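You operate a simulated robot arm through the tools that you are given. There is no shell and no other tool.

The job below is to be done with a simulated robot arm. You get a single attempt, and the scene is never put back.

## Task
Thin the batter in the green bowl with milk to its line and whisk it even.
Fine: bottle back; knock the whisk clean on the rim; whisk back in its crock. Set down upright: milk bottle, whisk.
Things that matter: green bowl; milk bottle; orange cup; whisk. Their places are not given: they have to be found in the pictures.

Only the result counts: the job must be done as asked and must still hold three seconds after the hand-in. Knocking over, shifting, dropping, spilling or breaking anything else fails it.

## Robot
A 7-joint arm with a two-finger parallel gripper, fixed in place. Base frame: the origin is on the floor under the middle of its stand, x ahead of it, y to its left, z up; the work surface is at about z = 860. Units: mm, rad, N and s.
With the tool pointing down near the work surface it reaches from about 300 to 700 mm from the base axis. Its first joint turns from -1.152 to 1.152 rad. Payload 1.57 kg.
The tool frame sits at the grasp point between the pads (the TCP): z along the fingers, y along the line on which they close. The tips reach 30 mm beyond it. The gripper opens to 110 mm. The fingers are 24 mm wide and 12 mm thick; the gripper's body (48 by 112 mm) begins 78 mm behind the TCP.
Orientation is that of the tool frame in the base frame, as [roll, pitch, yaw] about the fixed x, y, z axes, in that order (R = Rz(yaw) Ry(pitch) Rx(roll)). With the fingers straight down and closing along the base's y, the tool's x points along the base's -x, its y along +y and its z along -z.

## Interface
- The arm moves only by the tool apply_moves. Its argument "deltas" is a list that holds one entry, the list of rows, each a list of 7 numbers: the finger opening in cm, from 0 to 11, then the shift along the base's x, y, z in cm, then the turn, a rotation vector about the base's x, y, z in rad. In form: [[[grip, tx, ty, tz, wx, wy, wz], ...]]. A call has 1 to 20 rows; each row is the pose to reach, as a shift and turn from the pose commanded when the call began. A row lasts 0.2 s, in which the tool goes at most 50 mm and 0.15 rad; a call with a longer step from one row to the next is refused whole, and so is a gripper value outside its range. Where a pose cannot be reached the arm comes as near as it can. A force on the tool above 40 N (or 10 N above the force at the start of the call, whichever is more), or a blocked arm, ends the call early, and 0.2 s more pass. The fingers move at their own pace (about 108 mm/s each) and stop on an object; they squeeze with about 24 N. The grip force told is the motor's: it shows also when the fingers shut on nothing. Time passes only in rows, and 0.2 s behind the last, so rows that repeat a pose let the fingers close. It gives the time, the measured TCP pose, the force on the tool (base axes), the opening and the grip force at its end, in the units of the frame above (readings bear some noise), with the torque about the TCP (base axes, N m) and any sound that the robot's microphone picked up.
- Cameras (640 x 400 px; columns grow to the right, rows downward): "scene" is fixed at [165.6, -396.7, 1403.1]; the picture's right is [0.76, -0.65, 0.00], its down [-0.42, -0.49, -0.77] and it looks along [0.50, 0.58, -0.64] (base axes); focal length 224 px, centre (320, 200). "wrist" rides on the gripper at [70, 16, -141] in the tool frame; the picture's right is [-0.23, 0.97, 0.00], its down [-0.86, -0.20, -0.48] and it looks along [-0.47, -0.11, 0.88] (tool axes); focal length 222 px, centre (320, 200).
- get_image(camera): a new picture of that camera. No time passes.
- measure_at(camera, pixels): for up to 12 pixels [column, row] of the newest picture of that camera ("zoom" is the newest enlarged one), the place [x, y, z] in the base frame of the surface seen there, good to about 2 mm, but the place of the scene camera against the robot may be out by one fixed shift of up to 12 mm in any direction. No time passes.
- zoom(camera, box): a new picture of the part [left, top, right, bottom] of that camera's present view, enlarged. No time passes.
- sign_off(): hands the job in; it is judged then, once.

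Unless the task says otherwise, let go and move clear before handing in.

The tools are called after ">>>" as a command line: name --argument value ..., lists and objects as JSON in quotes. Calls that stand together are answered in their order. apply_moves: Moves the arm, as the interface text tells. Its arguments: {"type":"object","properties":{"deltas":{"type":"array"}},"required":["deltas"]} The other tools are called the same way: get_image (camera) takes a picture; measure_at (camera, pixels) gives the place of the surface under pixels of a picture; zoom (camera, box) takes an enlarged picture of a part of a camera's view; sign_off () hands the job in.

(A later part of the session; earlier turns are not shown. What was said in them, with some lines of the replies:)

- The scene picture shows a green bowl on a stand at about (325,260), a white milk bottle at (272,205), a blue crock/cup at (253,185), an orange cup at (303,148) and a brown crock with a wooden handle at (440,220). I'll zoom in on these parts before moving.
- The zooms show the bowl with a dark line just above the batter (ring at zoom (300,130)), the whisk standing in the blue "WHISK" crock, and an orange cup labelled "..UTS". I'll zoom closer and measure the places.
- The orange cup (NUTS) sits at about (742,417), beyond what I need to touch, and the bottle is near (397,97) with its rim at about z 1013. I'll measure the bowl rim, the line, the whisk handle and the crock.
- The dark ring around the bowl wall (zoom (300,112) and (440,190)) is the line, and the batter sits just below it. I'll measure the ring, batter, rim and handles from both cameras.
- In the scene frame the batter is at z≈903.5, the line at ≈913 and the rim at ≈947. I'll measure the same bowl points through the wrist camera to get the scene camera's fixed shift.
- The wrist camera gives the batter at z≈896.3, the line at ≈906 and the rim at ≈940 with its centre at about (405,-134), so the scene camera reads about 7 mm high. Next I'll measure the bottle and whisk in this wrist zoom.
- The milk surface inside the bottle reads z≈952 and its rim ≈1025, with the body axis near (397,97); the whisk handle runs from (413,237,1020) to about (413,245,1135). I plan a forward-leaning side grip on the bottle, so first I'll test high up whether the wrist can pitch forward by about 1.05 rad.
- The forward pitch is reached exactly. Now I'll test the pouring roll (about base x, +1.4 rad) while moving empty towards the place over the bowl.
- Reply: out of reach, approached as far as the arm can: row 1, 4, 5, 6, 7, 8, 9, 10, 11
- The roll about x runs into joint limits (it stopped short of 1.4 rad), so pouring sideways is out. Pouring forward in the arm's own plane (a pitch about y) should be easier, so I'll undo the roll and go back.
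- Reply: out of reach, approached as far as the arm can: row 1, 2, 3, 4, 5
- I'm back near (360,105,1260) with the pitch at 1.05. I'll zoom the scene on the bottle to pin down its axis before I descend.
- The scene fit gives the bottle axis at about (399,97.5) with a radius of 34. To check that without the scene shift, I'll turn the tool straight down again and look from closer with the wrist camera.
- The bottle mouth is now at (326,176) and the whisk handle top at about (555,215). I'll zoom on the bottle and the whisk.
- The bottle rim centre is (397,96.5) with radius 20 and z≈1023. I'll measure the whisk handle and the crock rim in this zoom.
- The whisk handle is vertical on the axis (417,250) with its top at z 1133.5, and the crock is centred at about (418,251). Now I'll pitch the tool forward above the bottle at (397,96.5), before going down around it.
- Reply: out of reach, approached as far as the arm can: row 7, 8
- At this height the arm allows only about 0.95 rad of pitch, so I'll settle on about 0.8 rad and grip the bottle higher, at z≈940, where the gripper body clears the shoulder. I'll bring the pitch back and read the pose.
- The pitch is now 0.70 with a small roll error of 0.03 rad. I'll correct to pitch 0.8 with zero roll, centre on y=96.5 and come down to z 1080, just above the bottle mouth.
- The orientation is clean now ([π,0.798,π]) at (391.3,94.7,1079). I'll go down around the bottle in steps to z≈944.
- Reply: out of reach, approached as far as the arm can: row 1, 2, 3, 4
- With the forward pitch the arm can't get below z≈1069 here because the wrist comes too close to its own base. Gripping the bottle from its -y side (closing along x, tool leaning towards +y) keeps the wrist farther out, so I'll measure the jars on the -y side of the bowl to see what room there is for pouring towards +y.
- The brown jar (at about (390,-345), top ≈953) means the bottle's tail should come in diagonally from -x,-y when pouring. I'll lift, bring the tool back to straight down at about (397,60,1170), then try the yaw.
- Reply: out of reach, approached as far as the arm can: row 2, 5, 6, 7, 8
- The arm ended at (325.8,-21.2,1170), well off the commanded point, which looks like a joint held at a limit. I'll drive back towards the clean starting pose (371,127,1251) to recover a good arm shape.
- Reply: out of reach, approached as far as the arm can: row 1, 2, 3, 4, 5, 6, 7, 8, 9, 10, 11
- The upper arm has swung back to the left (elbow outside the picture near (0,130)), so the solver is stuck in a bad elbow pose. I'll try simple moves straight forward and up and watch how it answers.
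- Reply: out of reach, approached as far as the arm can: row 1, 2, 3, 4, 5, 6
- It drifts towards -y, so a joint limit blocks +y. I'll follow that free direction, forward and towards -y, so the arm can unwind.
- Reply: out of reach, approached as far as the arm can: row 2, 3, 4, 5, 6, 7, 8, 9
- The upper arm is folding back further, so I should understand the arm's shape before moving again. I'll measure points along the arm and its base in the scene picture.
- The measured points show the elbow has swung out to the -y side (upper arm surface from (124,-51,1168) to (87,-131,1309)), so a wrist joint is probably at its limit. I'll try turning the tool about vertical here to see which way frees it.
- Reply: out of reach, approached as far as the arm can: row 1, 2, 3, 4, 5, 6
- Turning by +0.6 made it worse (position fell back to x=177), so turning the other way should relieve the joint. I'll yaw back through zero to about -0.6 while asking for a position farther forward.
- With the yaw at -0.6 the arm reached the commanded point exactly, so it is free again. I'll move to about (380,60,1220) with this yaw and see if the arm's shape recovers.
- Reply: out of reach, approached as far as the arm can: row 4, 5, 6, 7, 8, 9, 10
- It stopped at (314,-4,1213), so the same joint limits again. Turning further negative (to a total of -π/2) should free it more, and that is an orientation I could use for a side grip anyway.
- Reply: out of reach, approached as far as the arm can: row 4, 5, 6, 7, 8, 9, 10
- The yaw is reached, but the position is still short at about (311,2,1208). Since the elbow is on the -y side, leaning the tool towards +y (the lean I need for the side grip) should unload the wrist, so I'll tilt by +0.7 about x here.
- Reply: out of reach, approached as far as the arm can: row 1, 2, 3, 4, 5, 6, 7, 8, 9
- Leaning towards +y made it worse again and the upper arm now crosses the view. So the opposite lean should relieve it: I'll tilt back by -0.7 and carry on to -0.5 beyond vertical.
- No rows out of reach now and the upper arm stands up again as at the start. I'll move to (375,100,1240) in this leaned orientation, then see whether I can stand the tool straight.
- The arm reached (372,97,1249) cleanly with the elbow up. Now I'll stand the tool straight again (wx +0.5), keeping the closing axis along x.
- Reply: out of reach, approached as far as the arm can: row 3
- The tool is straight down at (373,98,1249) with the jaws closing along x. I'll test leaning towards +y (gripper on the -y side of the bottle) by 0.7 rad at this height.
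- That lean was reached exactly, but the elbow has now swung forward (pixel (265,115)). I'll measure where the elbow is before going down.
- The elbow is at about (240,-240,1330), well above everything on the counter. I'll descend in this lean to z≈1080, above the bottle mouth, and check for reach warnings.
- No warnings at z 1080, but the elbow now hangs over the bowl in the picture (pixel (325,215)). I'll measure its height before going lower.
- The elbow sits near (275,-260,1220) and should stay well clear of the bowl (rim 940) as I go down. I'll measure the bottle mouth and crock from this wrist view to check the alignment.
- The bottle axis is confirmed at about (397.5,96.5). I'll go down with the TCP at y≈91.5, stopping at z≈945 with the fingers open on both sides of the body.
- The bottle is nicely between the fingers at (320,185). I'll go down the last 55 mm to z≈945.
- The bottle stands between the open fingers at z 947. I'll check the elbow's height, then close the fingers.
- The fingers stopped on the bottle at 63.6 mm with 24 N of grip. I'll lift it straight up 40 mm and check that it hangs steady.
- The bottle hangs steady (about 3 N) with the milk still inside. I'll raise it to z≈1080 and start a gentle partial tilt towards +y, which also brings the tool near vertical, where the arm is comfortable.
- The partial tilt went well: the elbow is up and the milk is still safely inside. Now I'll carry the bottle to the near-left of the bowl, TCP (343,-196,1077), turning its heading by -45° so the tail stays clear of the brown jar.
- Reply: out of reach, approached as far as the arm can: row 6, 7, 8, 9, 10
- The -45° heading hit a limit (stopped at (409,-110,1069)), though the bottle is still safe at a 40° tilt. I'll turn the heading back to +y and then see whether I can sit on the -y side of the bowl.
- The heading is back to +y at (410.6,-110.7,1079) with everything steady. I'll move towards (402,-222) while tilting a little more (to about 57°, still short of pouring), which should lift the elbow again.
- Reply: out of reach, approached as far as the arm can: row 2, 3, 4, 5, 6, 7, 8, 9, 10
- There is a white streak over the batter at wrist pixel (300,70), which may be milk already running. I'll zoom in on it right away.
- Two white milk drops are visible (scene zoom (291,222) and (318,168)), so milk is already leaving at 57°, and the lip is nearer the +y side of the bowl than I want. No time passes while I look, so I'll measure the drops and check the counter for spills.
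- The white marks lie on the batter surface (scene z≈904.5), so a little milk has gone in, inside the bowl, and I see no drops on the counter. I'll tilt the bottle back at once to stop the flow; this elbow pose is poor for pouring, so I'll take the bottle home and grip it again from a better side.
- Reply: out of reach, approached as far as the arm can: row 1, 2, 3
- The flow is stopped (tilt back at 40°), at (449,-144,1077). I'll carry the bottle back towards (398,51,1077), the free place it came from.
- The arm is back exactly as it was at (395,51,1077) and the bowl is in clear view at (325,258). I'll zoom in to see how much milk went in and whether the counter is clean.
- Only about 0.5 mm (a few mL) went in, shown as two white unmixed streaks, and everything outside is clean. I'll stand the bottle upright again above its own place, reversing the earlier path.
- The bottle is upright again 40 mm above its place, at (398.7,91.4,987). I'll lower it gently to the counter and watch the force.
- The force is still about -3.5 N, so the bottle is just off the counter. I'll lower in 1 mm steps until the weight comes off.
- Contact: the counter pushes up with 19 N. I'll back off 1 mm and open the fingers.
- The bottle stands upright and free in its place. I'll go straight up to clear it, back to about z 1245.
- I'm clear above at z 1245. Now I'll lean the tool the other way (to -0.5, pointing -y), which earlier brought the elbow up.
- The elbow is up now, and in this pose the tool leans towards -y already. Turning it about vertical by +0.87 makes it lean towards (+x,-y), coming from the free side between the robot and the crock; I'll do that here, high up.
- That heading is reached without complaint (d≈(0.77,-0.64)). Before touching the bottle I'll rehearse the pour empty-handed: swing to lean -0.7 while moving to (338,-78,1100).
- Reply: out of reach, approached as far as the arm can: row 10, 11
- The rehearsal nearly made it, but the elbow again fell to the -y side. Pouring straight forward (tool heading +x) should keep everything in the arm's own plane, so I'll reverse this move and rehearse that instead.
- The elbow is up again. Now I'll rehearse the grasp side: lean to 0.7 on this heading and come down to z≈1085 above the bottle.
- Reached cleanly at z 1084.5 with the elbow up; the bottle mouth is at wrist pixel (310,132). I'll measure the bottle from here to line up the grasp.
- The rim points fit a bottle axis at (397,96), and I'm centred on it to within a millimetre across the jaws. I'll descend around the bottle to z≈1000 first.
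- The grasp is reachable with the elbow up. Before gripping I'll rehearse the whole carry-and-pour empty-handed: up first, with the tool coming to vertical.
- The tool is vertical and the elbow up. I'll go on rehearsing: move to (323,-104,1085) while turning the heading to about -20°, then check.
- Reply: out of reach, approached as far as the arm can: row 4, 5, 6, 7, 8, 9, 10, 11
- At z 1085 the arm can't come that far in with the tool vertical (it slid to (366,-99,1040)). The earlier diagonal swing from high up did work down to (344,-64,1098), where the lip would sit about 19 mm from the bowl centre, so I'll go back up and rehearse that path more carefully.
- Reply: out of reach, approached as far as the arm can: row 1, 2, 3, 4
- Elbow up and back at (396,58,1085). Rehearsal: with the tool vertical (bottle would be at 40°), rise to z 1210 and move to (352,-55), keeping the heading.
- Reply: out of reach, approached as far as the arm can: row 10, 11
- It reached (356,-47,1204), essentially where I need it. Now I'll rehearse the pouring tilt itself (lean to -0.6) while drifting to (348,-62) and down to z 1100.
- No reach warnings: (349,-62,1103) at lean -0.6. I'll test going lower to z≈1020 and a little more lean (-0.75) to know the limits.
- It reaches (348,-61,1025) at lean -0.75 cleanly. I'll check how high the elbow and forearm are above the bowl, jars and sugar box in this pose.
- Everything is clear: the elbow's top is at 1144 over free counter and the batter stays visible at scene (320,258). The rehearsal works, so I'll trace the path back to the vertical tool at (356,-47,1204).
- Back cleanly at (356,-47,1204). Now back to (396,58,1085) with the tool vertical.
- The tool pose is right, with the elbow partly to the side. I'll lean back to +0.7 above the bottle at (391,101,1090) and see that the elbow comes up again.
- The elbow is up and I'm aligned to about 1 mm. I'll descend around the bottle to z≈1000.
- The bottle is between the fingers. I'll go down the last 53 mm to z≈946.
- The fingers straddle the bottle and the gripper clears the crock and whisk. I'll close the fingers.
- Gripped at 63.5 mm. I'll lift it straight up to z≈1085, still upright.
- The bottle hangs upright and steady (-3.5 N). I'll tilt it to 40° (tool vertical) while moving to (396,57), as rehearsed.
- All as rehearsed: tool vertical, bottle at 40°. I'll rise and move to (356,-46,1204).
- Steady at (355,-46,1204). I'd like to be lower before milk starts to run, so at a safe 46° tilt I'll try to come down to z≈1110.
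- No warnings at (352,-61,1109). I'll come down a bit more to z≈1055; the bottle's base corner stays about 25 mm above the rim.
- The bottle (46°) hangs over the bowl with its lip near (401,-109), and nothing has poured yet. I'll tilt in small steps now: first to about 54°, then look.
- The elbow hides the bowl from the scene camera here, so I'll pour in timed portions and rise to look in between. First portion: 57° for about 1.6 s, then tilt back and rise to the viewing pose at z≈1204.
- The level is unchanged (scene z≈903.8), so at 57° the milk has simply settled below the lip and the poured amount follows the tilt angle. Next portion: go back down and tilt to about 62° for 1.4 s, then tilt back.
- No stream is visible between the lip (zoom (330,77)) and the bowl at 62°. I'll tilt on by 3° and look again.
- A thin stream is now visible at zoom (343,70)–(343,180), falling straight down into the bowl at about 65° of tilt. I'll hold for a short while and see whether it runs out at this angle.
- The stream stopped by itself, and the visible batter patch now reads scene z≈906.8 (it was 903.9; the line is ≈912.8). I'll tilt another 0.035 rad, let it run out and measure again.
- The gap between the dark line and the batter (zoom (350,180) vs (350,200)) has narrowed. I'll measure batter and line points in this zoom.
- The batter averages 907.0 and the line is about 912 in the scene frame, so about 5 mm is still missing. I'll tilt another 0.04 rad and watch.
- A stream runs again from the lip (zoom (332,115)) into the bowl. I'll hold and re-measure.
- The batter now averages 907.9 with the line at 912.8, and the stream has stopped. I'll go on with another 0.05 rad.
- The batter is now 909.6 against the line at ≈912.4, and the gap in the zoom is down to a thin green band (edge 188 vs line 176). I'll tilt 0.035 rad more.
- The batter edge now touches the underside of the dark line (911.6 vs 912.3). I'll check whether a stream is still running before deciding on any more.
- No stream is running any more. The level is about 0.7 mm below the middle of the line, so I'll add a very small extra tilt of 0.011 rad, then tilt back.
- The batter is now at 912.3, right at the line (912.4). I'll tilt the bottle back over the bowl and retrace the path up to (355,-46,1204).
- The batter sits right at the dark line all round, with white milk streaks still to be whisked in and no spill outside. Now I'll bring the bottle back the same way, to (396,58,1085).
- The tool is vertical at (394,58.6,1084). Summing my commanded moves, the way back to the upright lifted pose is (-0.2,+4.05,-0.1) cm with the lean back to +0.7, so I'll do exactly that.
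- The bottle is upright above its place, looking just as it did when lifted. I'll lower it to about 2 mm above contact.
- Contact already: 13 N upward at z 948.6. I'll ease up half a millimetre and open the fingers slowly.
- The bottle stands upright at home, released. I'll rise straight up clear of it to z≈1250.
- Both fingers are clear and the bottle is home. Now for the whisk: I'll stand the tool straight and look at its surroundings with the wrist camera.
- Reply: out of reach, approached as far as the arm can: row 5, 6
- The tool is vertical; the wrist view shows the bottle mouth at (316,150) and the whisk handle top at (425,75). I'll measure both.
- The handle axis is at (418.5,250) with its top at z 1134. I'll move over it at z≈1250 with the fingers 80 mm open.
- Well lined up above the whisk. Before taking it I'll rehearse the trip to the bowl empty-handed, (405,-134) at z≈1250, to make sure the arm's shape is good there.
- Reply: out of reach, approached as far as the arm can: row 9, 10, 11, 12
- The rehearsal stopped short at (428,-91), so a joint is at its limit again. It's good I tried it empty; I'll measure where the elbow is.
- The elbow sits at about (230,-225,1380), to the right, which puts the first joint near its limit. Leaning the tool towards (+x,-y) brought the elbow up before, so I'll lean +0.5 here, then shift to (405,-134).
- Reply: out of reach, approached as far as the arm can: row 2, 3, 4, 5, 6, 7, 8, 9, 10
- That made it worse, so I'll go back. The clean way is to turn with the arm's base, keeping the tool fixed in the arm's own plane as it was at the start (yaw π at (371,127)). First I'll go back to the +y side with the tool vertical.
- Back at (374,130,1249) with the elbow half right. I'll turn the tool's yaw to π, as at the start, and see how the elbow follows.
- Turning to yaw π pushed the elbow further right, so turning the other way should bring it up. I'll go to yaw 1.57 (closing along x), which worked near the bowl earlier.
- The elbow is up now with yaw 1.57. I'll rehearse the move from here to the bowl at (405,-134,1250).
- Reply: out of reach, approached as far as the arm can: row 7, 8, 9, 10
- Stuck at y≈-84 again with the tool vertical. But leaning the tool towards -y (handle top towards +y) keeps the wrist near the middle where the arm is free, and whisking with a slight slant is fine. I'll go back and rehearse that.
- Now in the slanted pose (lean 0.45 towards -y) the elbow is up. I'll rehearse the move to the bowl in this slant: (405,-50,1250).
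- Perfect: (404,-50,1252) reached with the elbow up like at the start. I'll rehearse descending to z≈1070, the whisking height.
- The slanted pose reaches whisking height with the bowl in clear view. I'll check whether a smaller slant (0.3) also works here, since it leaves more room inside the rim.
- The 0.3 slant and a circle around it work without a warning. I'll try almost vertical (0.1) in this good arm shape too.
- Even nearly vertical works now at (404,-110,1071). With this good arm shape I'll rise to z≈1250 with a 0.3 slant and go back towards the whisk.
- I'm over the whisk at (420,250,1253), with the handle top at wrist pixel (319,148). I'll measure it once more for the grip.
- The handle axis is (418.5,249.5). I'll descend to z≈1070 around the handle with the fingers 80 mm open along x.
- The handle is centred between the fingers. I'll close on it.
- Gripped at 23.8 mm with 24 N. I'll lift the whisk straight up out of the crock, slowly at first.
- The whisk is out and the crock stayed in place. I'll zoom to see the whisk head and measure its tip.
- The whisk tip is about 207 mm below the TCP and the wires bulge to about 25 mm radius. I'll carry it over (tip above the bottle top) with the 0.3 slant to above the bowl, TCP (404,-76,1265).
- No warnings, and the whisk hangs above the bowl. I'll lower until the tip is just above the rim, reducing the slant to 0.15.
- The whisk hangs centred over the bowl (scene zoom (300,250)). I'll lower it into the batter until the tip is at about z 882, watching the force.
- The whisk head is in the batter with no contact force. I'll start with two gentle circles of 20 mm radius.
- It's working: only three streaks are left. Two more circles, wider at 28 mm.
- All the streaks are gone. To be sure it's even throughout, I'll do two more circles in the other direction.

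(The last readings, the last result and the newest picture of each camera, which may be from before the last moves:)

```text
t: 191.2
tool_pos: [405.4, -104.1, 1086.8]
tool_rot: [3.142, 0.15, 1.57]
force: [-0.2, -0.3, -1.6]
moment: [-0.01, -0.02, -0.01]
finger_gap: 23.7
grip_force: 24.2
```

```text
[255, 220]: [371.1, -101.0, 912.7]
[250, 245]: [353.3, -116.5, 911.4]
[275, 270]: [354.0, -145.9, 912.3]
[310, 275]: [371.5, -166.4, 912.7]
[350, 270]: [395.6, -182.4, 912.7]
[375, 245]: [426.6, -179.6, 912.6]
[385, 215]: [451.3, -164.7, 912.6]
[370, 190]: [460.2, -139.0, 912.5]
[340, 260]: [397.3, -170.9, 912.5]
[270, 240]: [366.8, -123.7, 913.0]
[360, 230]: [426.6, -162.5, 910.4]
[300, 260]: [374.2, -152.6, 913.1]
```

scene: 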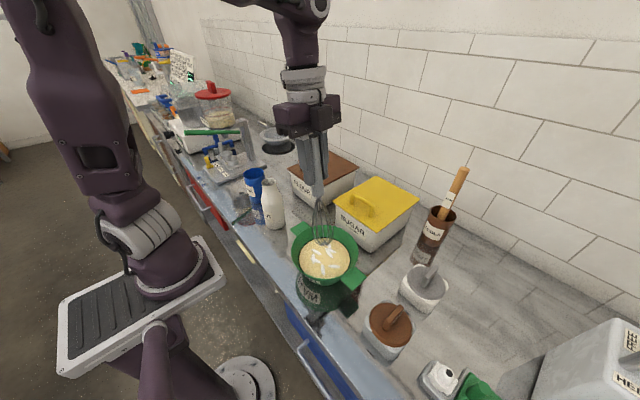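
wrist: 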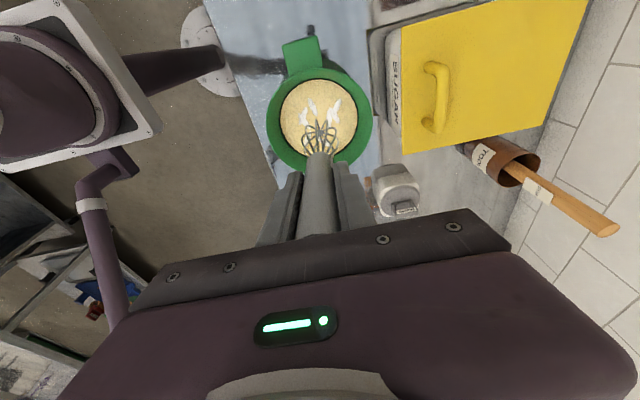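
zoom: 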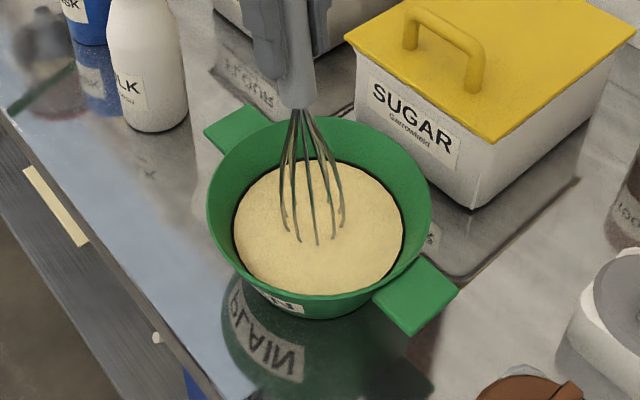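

The batter is even and level at the line (912.4 in the scene frame). Now I'll lift the whisk until its tip is just above the batter (z≈915), still inside the bowl, and let it drip a moment.

>>> apply_moves --deltas '[[[1.5, 0, 0, 0.8, 0, 0, 0], [1.5, 0, 0, 1.6, 0, 0, 0], [1.5, 0, 0, 2.4, 0, 0, 0], [1.5, 0, 0, 3.3, 0, 0, 0], [1.5, 0, 0, 3.3, 0, 0, 0], [1.5, 0, 0, 3.3, 0, 0, 0], [1.5, 0, 0, 3.3, 0, 0, 0]]]'

>>> get_image --camera "scene"

>>> zoom --camera "scene" --box '[280, 190, 370, 310]'

>>> get_image --camera "wrist"

```text
t: 192.8
tool_pos: [405.3, -103.0, 1120.6]
tool_rot: [-3.141, 0.148, 1.571]
force: [-0.5, -0.3, -1.2]
moment: [0.01, 0.04, -0.02]
finger_gap: 23.7
grip_force: 24.3
```

```text
taken
```

scene: 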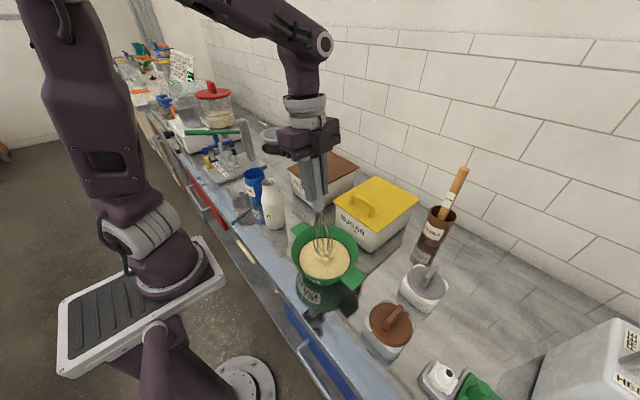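

```text
3.33 times, centred on (325, 250) of scene
```

zoom: 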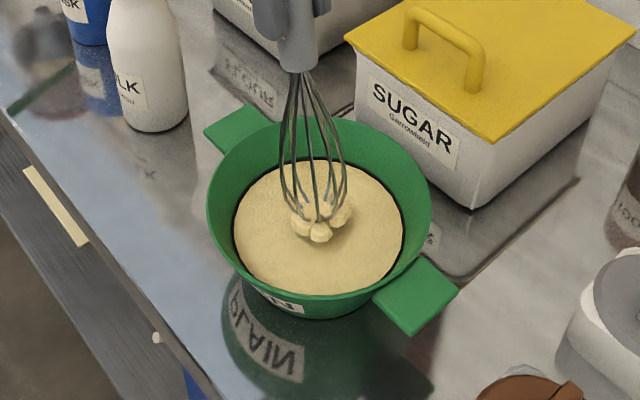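

```text
taken
```

wrist: 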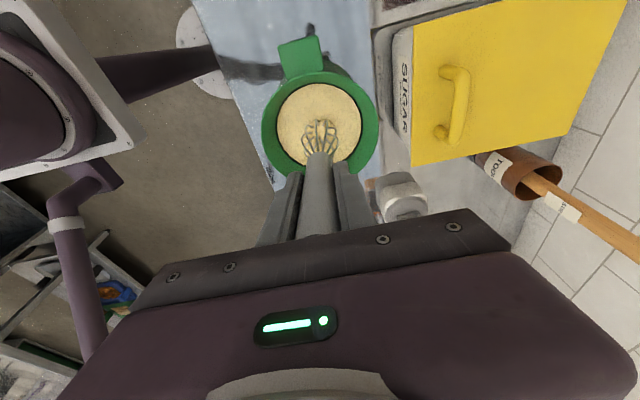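

Batter blobs cling to the lower wires (scene zoom (320,220)), so they must be knocked off. I'll move the whisk towards the +x rim inside the bowl, first to 52 mm from the centre, then creep.

>>> apply_moves --deltas '[[[1.5, 1.5, 0, 0, 0, 0, 0], [1.5, 3, 0, 0, 0, 0, 0], [1.5, 4.2, 0, 0, 0, 0, 0], [1.5, 5.2, 0, 0, 0, 0, 0], [1.5, 5.2, 0, 0, 0, 0, 0]]]'

>>> zoom --camera "scene" --box '[280, 190, 370, 310]'

>>> zoom --camera "wrist" --box '[230, 40, 430, 200]'

```text
t: 194.0
tool_pos: [456.9, -103.4, 1120.4]
tool_rot: [3.14, 0.147, 1.57]
force: [0.4, -1.0, -0.9]
moment: [0.01, 0.0, -0.01]
finger_gap: 23.6
grip_force: 24.0
```

```text
3.33 times, centred on (325, 250) of scene
```

zoom: 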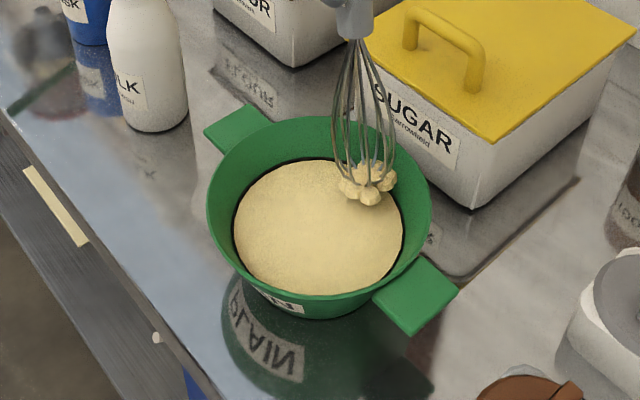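

```text
2.50 times, centred on (330, 120) of wrist
```

zoom: 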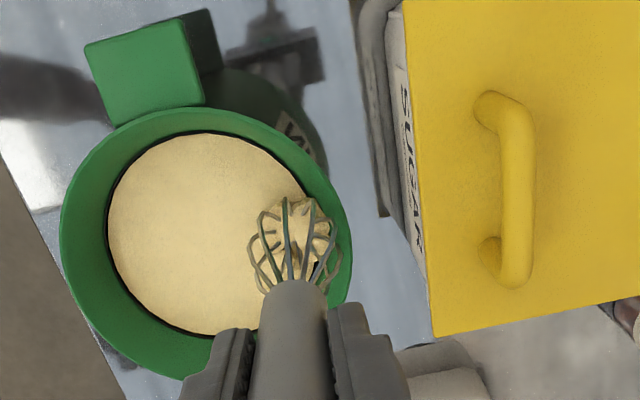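

The whisk is close to the +x rim without touching. I'll creep 4 mm and then by 2 mm while reading the force.

>>> apply_moves --deltas '[[[1.5, 0.2, 0, 0, 0, 0, 0], [1.5, 0.4, 0, 0, 0, 0, 0], [1.5, 0.4, 0, 0, 0, 0, 0]]]'

```text
t: 194.8
tool_pos: [460.5, -103.2, 1120.8]
tool_rot: [3.141, 0.147, 1.57]
force: [-0.4, -0.1, -1.3]
moment: [-0.05, 0.25, -0.02]
finger_gap: 24.0
grip_force: 23.4
```

The moment (0.25 N m about y) shows light contact at x≈460. I'll back off 8 mm and tap the rim three times, going only 1 mm past this point.

>>> apply_moves --deltas '[[[1.5, -0.8, 0, 0, 0, 0, 0], [1.5, 0.1, 0, 0, 0, 0, 0], [1.5, -0.8, 0, 0, 0, 0, 0], [1.5, 0.1, 0, 0, 0, 0, 0], [1.5, -0.8, 0, 0, 0, 0, 0], [1.5, 0.1, 0, 0, 0, 0, 0], [1.5, -0.8, 0, 0, 0, 0, 0]]]'

>>> zoom --camera "scene" --box '[280, 190, 370, 310]'

```text
t: 196.4
tool_pos: [452.2, -102.6, 1120.4]
tool_rot: [3.141, 0.149, 1.57]
force: [0.1, -0.2, -0.4]
moment: [0.02, -0.01, 0.0]
finger_gap: 23.5
grip_force: 24.5
```

```text
3.33 times, centred on (325, 250) of scene
```

zoom: 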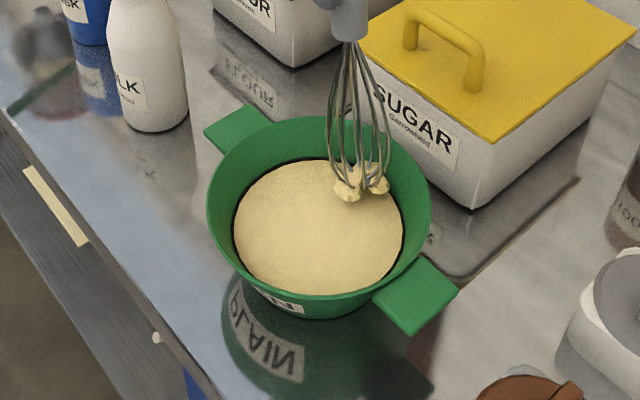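

Several blobs came off (fewer remain at zoom (358,185)). I'll tap four more times, a little more briskly but no deeper.

>>> apply_moves --deltas '[[[1.5, -0.4, 0, 0, 0, 0, 0], [1.5, 0.9, 0, 0, 0, 0, 0], [1.5, -0.4, 0, 0, 0, 0, 0], [1.5, 0.9, 0, 0, 0, 0, 0], [1.5, -0.4, 0, 0, 0, 0, 0], [1.5, 0.9, 0, 0, 0, 0, 0], [1.5, -0.4, 0, 0, 0, 0, 0], [1.5, 0.9, 0, 0, 0, 0, 0], [1.5, -0.4, 0, 0, 0, 0, 0], [1.5, -0.4, 0, 0, 0, 0, 0]]]'

>>> zoom --camera "scene" --box '[280, 190, 370, 310]'

```text
t: 198.6
tool_pos: [447.5, -103.6, 1121.8]
tool_rot: [3.14, 0.149, 1.571]
force: [0.5, 0.0, -0.7]
moment: [-0.01, -0.02, -0.03]
finger_gap: 24.0
grip_force: 24.1
```

```text
3.33 times, centred on (325, 250) of scene
```

zoom: 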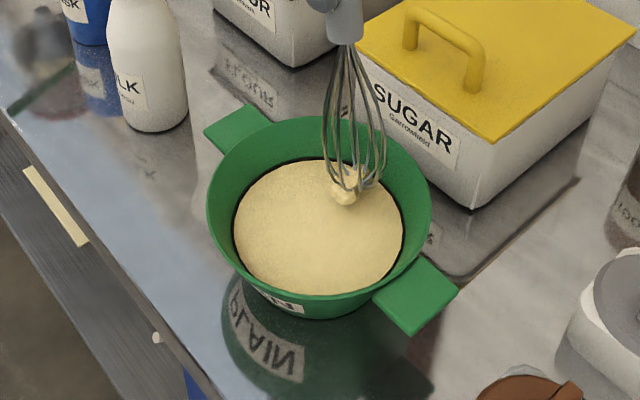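

Only two or three blobs are left and the bowl hasn't moved (its handle corner is still at zoom (457,290)). Four more taps.

>>> apply_moves --deltas '[[[1.5, 0.3, 0, 0, 0, 0, 0], [1.5, 1.35, 0, 0, 0, 0, 0], [1.5, 0.1, 0, 0, 0, 0, 0], [1.5, 1.35, 0, 0, 0, 0, 0], [1.5, 0.1, 0, 0, 0, 0, 0], [1.5, 1.35, 0, 0, 0, 0, 0], [1.5, 0.1, 0, 0, 0, 0, 0], [1.5, 1.35, 0, 0, 0, 0, 0], [1.5, 0.1, 0, 0, 0, 0, 0], [1.5, -0.5, 0, 0, 0, 0, 0], [1.5, -0.5, 0, 0, 0, 0, 0]]]'

>>> zoom --camera "scene" --box '[280, 190, 370, 310]'

>>> zoom --camera "wrist" --box '[230, 40, 430, 200]'

```text
t: 201.0
tool_pos: [443.7, -102.7, 1120.2]
tool_rot: [3.141, 0.149, 1.57]
force: [0.2, -0.5, -0.7]
moment: [0.01, -0.01, 0.03]
finger_gap: 24.2
grip_force: 24.3
```

```text
3.33 times, centred on (325, 250) of scene
```

zoom: 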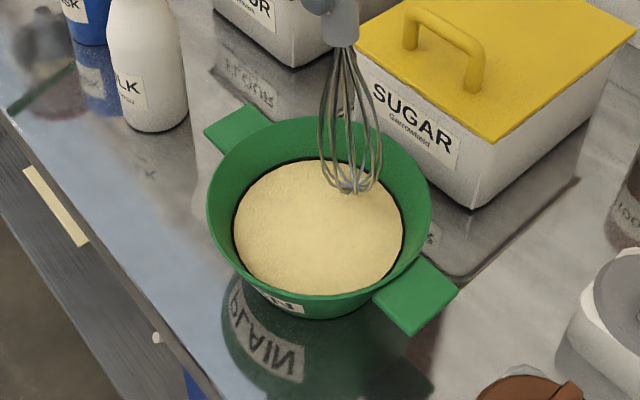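

```text
2.50 times, centred on (330, 120) of wrist
```

zoom: 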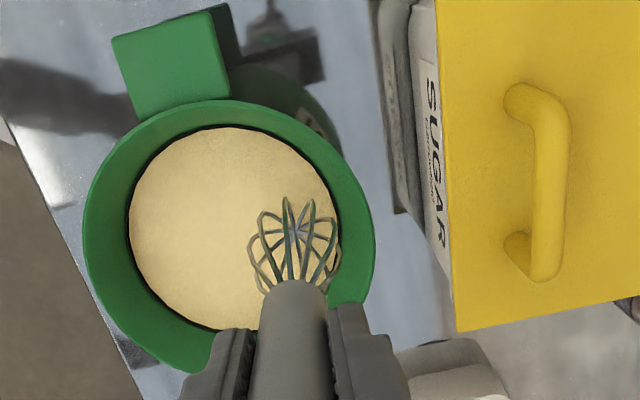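

The whisk is clean now, with no blobs in either view, and it hasn't slipped in the grip. I'll lift it straight up, then back to the carry pose (405,-76,1266) with the 0.3 slant.

>>> apply_moves --deltas '[[[1.5, -0.5, 0, 1, 0, 0, 0], [1.5, -1.5, 0, 2.5, 0, 0, 0], [1.5, -2.5, 0.2, 4.5, -0.03, 0, 0], [1.5, -3.3, 0.6, 6.5, -0.06, 0, 0], [1.5, -3.9, 1.2, 8.5, -0.09, 0, 0], [1.5, -3.9, 1.8, 10.5, -0.12, 0, 0], [1.5, -3.9, 2.7, 12.5, -0.15, 0, 0], [1.5, -3.9, 2.7, 14.6, -0.15, 0, 0], [1.5, -3.9, 2.7, 14.6, -0.15, 0, 0]]]'

>>> zoom --camera "scene" --box '[285, 215, 365, 295]'

>>> measure_at --camera "zoom" --pixels '[[250, 180], [300, 150], [370, 170], [395, 210], [405, 240], [360, 290], [310, 300], [250, 280], [220, 240], [300, 180], [230, 200], [410, 200]]'

>>> get_image --camera "scene"

```text
t: 203.0
tool_pos: [405.1, -75.5, 1266.4]
tool_rot: [3.141, 0.3, 1.571]
force: [0.1, 0.0, -1.0]
moment: [0.03, 0.0, 0.01]
finger_gap: 23.7
grip_force: 24.1
```

```text
5.00 times, centred on (325, 255) of scene
```

zoom: 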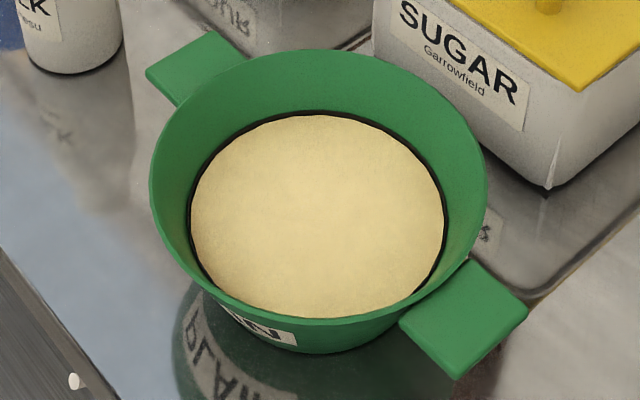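

```text
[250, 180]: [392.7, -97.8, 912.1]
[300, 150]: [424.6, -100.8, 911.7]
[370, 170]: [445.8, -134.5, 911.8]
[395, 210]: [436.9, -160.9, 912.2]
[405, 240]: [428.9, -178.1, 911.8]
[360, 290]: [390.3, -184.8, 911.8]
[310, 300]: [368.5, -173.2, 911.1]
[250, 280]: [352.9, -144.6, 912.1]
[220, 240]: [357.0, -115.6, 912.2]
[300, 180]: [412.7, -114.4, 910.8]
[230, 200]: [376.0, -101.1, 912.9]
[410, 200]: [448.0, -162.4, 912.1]
```

```text
taken
```

scene: 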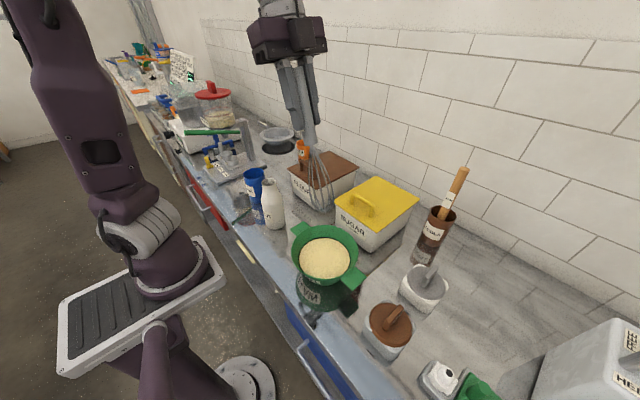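

The batter is even, flat and right at the line (911.9 vs ≈912.3), and the bowl hasn't moved. I'll carry the clean whisk back the same way to above the crock, tool vertical at z≈1251.

>>> apply_moves --deltas '[[[1.5, 0.1, 2, 0, 0, 0, 0], [1.5, 0.2, 5, 0, 0, 0, 0], [1.5, 0.3, 8, 0, 0, 0, 0], [1.5, 0.4, 11, 0, 0, 0, 0], [1.5, 0.5, 14, 0, 0, 0, 0], [1.5, 0.6, 17, 0, 0, 0, 0], [1.5, 0.7, 20, 0, 0, 0, 0], [1.5, 0.8, 23, 0, 0, 0, 0], [1.5, 0.9, 26, 0, 0, 0, 0], [1.5, 1.0, 28.5, 0, 0.1, 0, 0], [1.5, 1.1, 30.5, -0.5, 0.2, 0, 0], [1.5, 1.2, 32, -1, 0.3, 0, 0], [1.5, 1.2, 32.5, -1.5, 0.3, 0, 0], [1.5, 1.2, 32.5, -1.5, 0.3, 0, 0]]]'

>>> get_image --camera "wrist"

>>> get_image --camera "scene"

```text
t: 206.0
tool_pos: [417.6, 248.7, 1253.4]
tool_rot: [-3.14, -0.003, 1.572]
force: [0.6, 0.7, -1.3]
moment: [-0.01, 0.03, 0.03]
finger_gap: 24.0
grip_force: 24.2
```

```text
taken
```

wrist: 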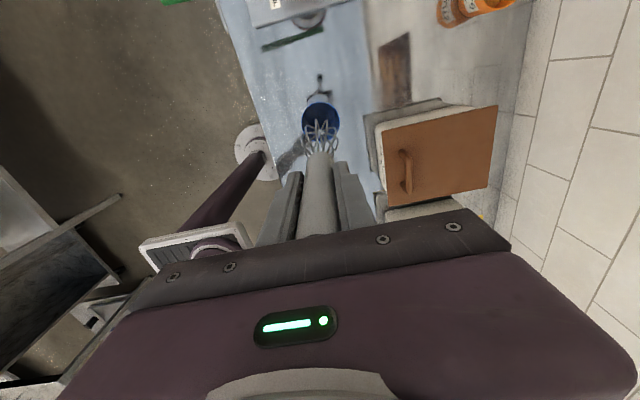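

```text
taken
```

scene: 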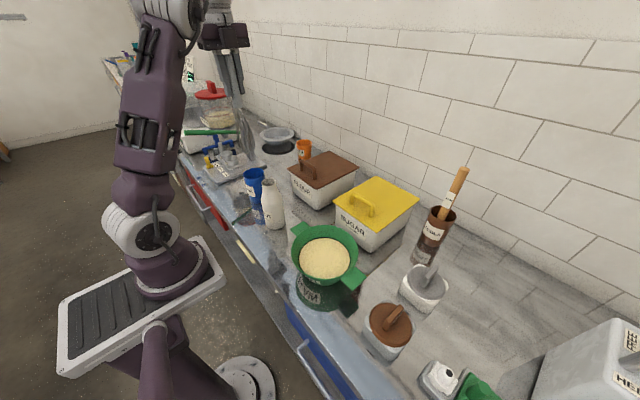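

I'm above the crock at (417.6,248.7,1253). I'll check the whisk tip against the crock opening before lowering.

>>> zoom --camera "wrist" --box '[270, 80, 370, 200]'

>>> measure_at --camera "zoom" --pixels '[[322, 175], [318, 178], [325, 172], [262, 125], [385, 130], [322, 76], [270, 160], [375, 160], [285, 88], [360, 88], [260, 150], [386, 150]]'

```text
3.33 times, centred on (320, 140) of wrist
```

zoom: 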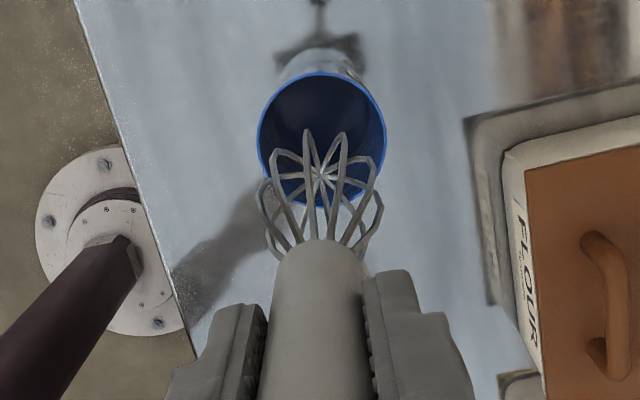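

```text
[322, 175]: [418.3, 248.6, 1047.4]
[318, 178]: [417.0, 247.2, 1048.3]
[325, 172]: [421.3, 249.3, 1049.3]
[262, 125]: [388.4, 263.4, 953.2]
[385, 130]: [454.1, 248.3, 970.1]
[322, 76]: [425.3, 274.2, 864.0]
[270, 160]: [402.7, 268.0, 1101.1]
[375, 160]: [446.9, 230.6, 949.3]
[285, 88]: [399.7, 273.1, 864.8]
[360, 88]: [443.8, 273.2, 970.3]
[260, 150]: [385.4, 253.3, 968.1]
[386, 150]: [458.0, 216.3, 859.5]
```

The view is identical to the moment I lifted it out, with the tip at (418.3,248.6) centred over the crock. I'll lower it, stopping 3 mm short of the original height.

>>> apply_moves --deltas '[[[1.5, 0, 0, -2.5, 0, 0, 0], [1.5, 0, 0, -5, 0, 0, 0], [1.5, 0, 0, -7.5, 0, 0, 0], [1.5, 0, 0, -9.5, 0, 0, 0], [1.5, 0, 0, -11.5, 0, 0, 0], [1.5, 0, 0, -13.5, 0, 0, 0], [1.5, 0, 0, -15.5, 0, 0, 0], [1.5, 0, 0, -17, 0, 0, 0], [1.5, 0, 0, -18, 0, 0, 0], [1.5, 0, 0, -18, 0, 0, 0]]]'

>>> get_image --camera "wrist"

>>> zoom --camera "scene" --box '[210, 100, 300, 240]'

```text
t: 208.2
tool_pos: [416.5, 250.1, 1072.1]
tool_rot: [-3.141, -0.002, 1.571]
force: [-0.2, 0.3, -0.7]
moment: [-0.02, -0.05, -0.01]
finger_gap: 23.7
grip_force: 24.2
```

```text
taken
```

wrist: 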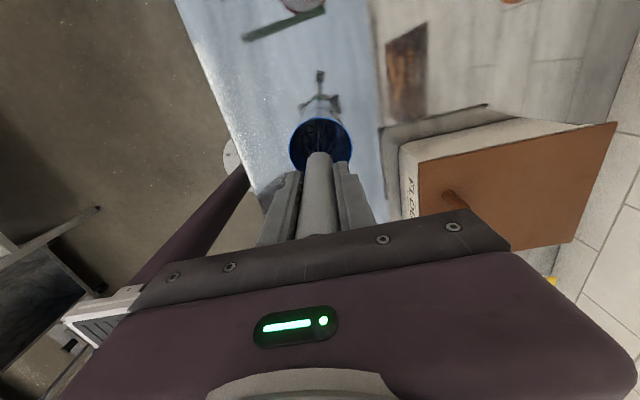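

```text
2.86 times, centred on (255, 170) of scene
```

zoom: 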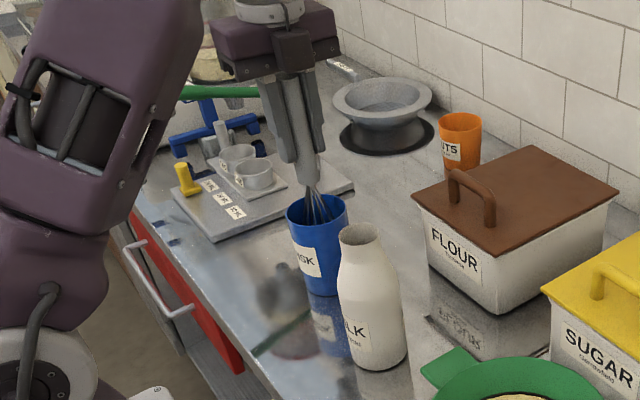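

The whisk head is inside the blue crock at z 1072, no contact yet. I'll lower the last 3 mm in small steps.

>>> apply_moves --deltas '[[[1.5, 0, 0, -0.1, 0, 0, 0], [1.5, 0, 0, -0.2, 0, 0, 0], [1.5, 0, 0, -0.28, 0, 0, 0], [1.5, 0, 0, -0.28, 0, 0, 0]]]'

```text
t: 209.2
tool_pos: [417.6, 248.0, 1069.5]
tool_rot: [3.139, -0.001, 1.571]
force: [0.7, -2.1, 16.6]
moment: [-0.39, 0.06, -0.02]
finger_gap: 23.6
grip_force: 23.8
```

Contact with the crock bottom (16.6 N). I'll back off about 1 mm and read the force before opening.

>>> apply_moves --deltas '[[[1.5, 0, 0, 0.08, 0, 0, 0], [1.5, 0, 0, 0.1, 0, 0, 0], [1.5, 0, 0, 0.1, 0, 0, 0]]]'

```text
t: 210.0
tool_pos: [419.1, 248.1, 1070.1]
tool_rot: [-3.141, 0.001, 1.572]
force: [-0.1, -0.8, -0.1]
moment: [0.0, -0.01, 0.01]
finger_gap: 23.7
grip_force: 24.3
```

The force is near zero, so the whisk rests on the crock bottom, unloaded. I'll open the fingers slowly and watch that it stays upright.

>>> apply_moves --deltas '[[[2.6, 0, 0, 0, 0, 0, 0], [3, 0, 0, 0, 0, 0, 0], [4, 0, 0, 0, 0, 0, 0], [6, 0, 0, 0, 0, 0, 0], [8, 0, 0, 0, 0, 0, 0], [8, 0, 0, 0, 0, 0, 0]]]'

>>> get_image --camera "wrist"

>>> zoom --camera "scene" --box '[210, 100, 300, 240]'

```text
t: 211.4
tool_pos: [416.9, 249.3, 1069.6]
tool_rot: [-3.141, -0.003, 1.571]
force: [0.5, 0.4, 0.0]
moment: [-0.01, 0.01, 0.0]
finger_gap: 80.0
grip_force: 0.0
```

```text
taken
```

wrist: 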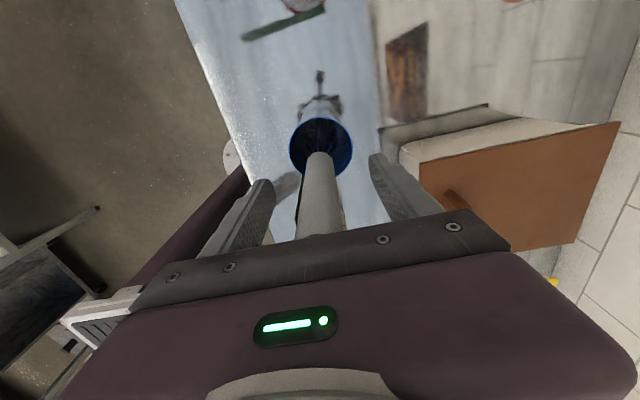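

```text
2.86 times, centred on (255, 170) of scene
```

zoom: 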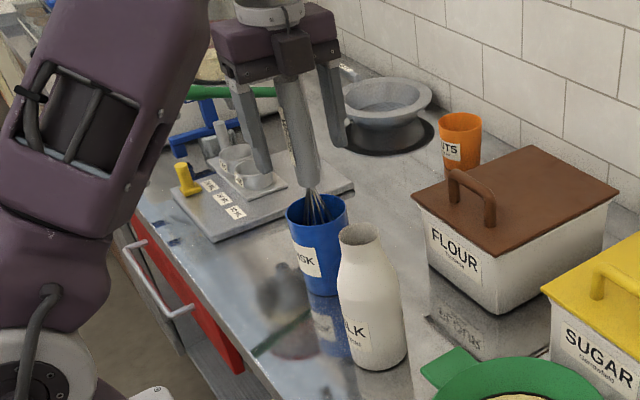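

The whisk stands upright on its own between the open fingers. I'll rise straight up clear of it.

>>> apply_moves --deltas '[[[8, 0, 0, 1.5, 0, 0, 0], [8, 0, 0, 3.5, 0, 0, 0], [8, 0, 0, 6, 0, 0, 0], [8, 0, 0, 9, 0, 0, 0], [8, 0, 0, 12, 0, 0, 0], [8, 0, 0, 15, 0, 0, 0], [8, 0, 0, 18, 0, 0, 0], [8, 0, 0, 20, 0, 0, 0], [8, 0, 0, 20, 0, 0, 0]]]'

>>> get_image --camera "wrist"

>>> get_image --camera "scene"

```text
t: 213.4
tool_pos: [418.2, 249.4, 1270.8]
tool_rot: [-3.141, -0.002, 1.57]
force: [0.4, -0.1, -0.6]
moment: [-0.02, -0.02, 0.01]
finger_gap: 80.0
grip_force: 0.1
```

```text
taken
```

wrist: 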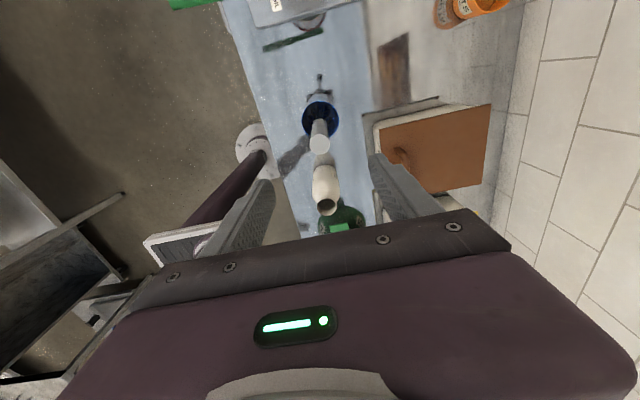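

```text
taken
```

scene: 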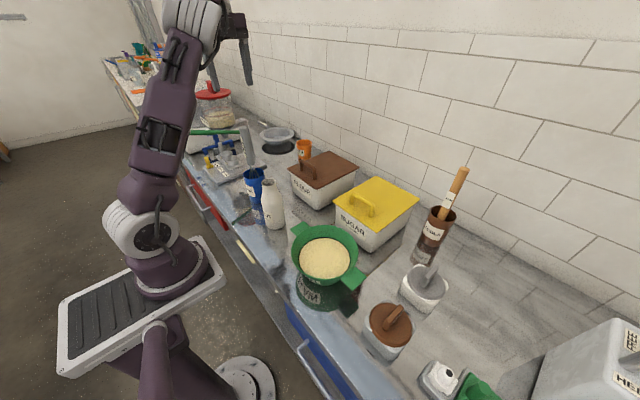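

Everything is released. I'll verify the whisk, bottle and counter closely, including a search for any spilled drops.

>>> zoom --camera "wrist" --box '[270, 80, 370, 230]'

>>> measure_at --camera "wrist" --pixels '[[319, 144], [310, 144], [328, 144], [319, 137], [319, 151], [318, 206], [327, 212], [336, 204], [327, 196], [320, 211], [334, 211], [327, 206]]'

>>> zoom --camera "scene" --box '[230, 120, 330, 250]'

>>> measure_at --camera "zoom" --pixels '[[240, 30], [245, 100], [248, 120], [265, 190], [285, 190], [305, 190], [325, 190], [270, 240], [290, 240], [310, 240]]'

>>> zoom --camera "scene" --box '[260, 200, 400, 330]'

```text
2.67 times, centred on (320, 155) of wrist
```

zoom: 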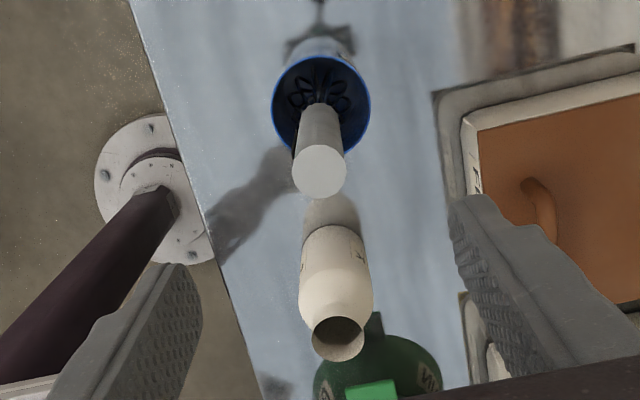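

```text
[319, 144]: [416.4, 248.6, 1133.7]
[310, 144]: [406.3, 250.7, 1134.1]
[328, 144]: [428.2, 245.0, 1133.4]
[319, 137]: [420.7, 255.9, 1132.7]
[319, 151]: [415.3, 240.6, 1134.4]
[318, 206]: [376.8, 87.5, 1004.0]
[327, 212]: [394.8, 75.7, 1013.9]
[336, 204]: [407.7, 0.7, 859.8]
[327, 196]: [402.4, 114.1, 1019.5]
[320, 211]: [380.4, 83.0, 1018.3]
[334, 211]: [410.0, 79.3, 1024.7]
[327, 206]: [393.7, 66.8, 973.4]
```

```text
3.08 times, centred on (280, 185) of scene
```

zoom: 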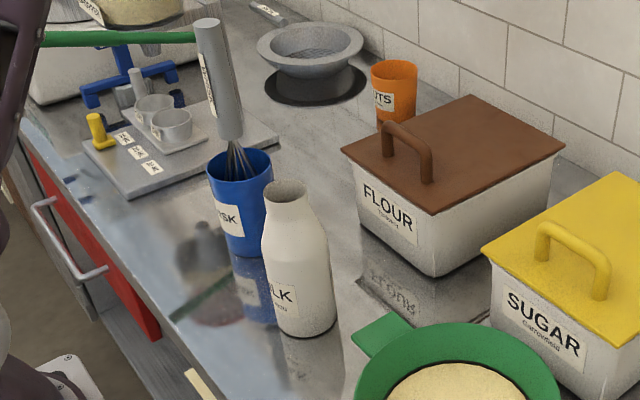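

```text
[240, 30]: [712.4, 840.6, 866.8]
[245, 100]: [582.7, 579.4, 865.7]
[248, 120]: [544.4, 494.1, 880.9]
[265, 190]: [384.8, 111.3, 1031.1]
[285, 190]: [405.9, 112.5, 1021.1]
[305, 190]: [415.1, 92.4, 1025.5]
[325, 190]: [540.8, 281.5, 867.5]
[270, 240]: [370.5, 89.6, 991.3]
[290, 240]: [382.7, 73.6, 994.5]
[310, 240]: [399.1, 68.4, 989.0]
```

```text
3.08 times, centred on (330, 265) of scene
```

zoom: 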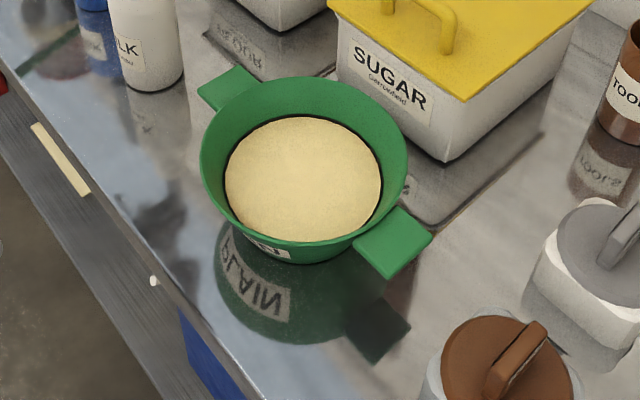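

The whisk stands upright (top centre (417,248.5,1133.7), within 2 mm of where it started), the bottle is back at about (396,95), the batter is level at the line, and no drops show anywhere. I'll wait a second with the hand well clear and take a last look.

>>> apply_moves --deltas '[[[8, 0, 0, 1, 0, 0, 0], [8, 0, 0, 2, 0, 0, 0], [8, 0, 0, 2, 0, 0, 0], [8, 0, 0, 2, 0, 0, 0], [8, 0, 0, 2, 0, 0, 0]]]'

>>> get_image --camera "scene"

>>> zoom --camera "scene" --box '[230, 120, 380, 300]'

```text
t: 214.6
tool_pos: [415.9, 247.6, 1289.1]
tool_rot: [3.141, -0.003, 1.57]
force: [0.3, 0.1, -0.5]
moment: [0.01, -0.02, 0.02]
finger_gap: 79.8
grip_force: 0.1
out of reach, approached as far as the arm can: row 2, 3, 4
```

```text
taken
```

scene: 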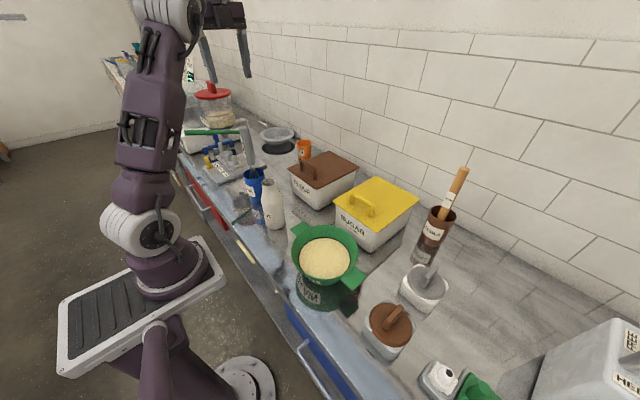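

```text
2.22 times, centred on (305, 210) of scene
```

zoom: 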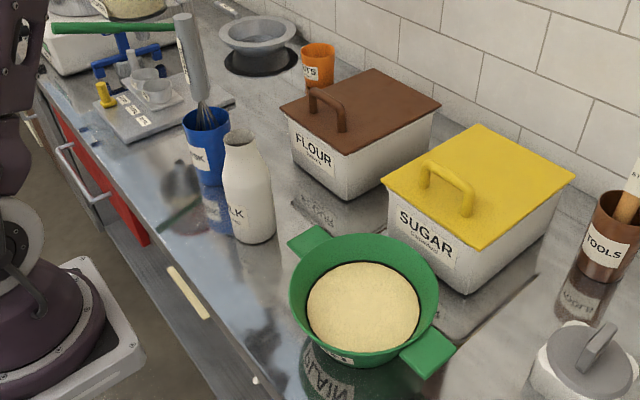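

The last picture shows the whisk upright in its crock at (255,150), the bottle back at (272,205), the batter even and at the line at (325,258), and the other things as they were. The hand is clear, so I'm handing in.

>>> sign_off

```text
The job is handed in.
```

The job is handed in. The batter in the green bowl is thinned with milk to its line and whisked even.

- **Batter:** its level measured within about 0.5 mm of the line after whisking. The white milk streaks were gone.
- **Milk bottle:** it stands upright within about 2 mm of where it started. I set it down once partway and gripped it from another side. During the first carry a few millilitres ran out earlier than I meant; the milk I could see was in the bowl.
- **Whisk:** I tapped it on the rim until no batter clung to it. It now stands upright in its crock, within about 2 mm of its starting place.
- **Everything else:** I saw no spill on the counter in the pictures. The bowl hadn't moved in the pictures, and the orange cup was never touched.
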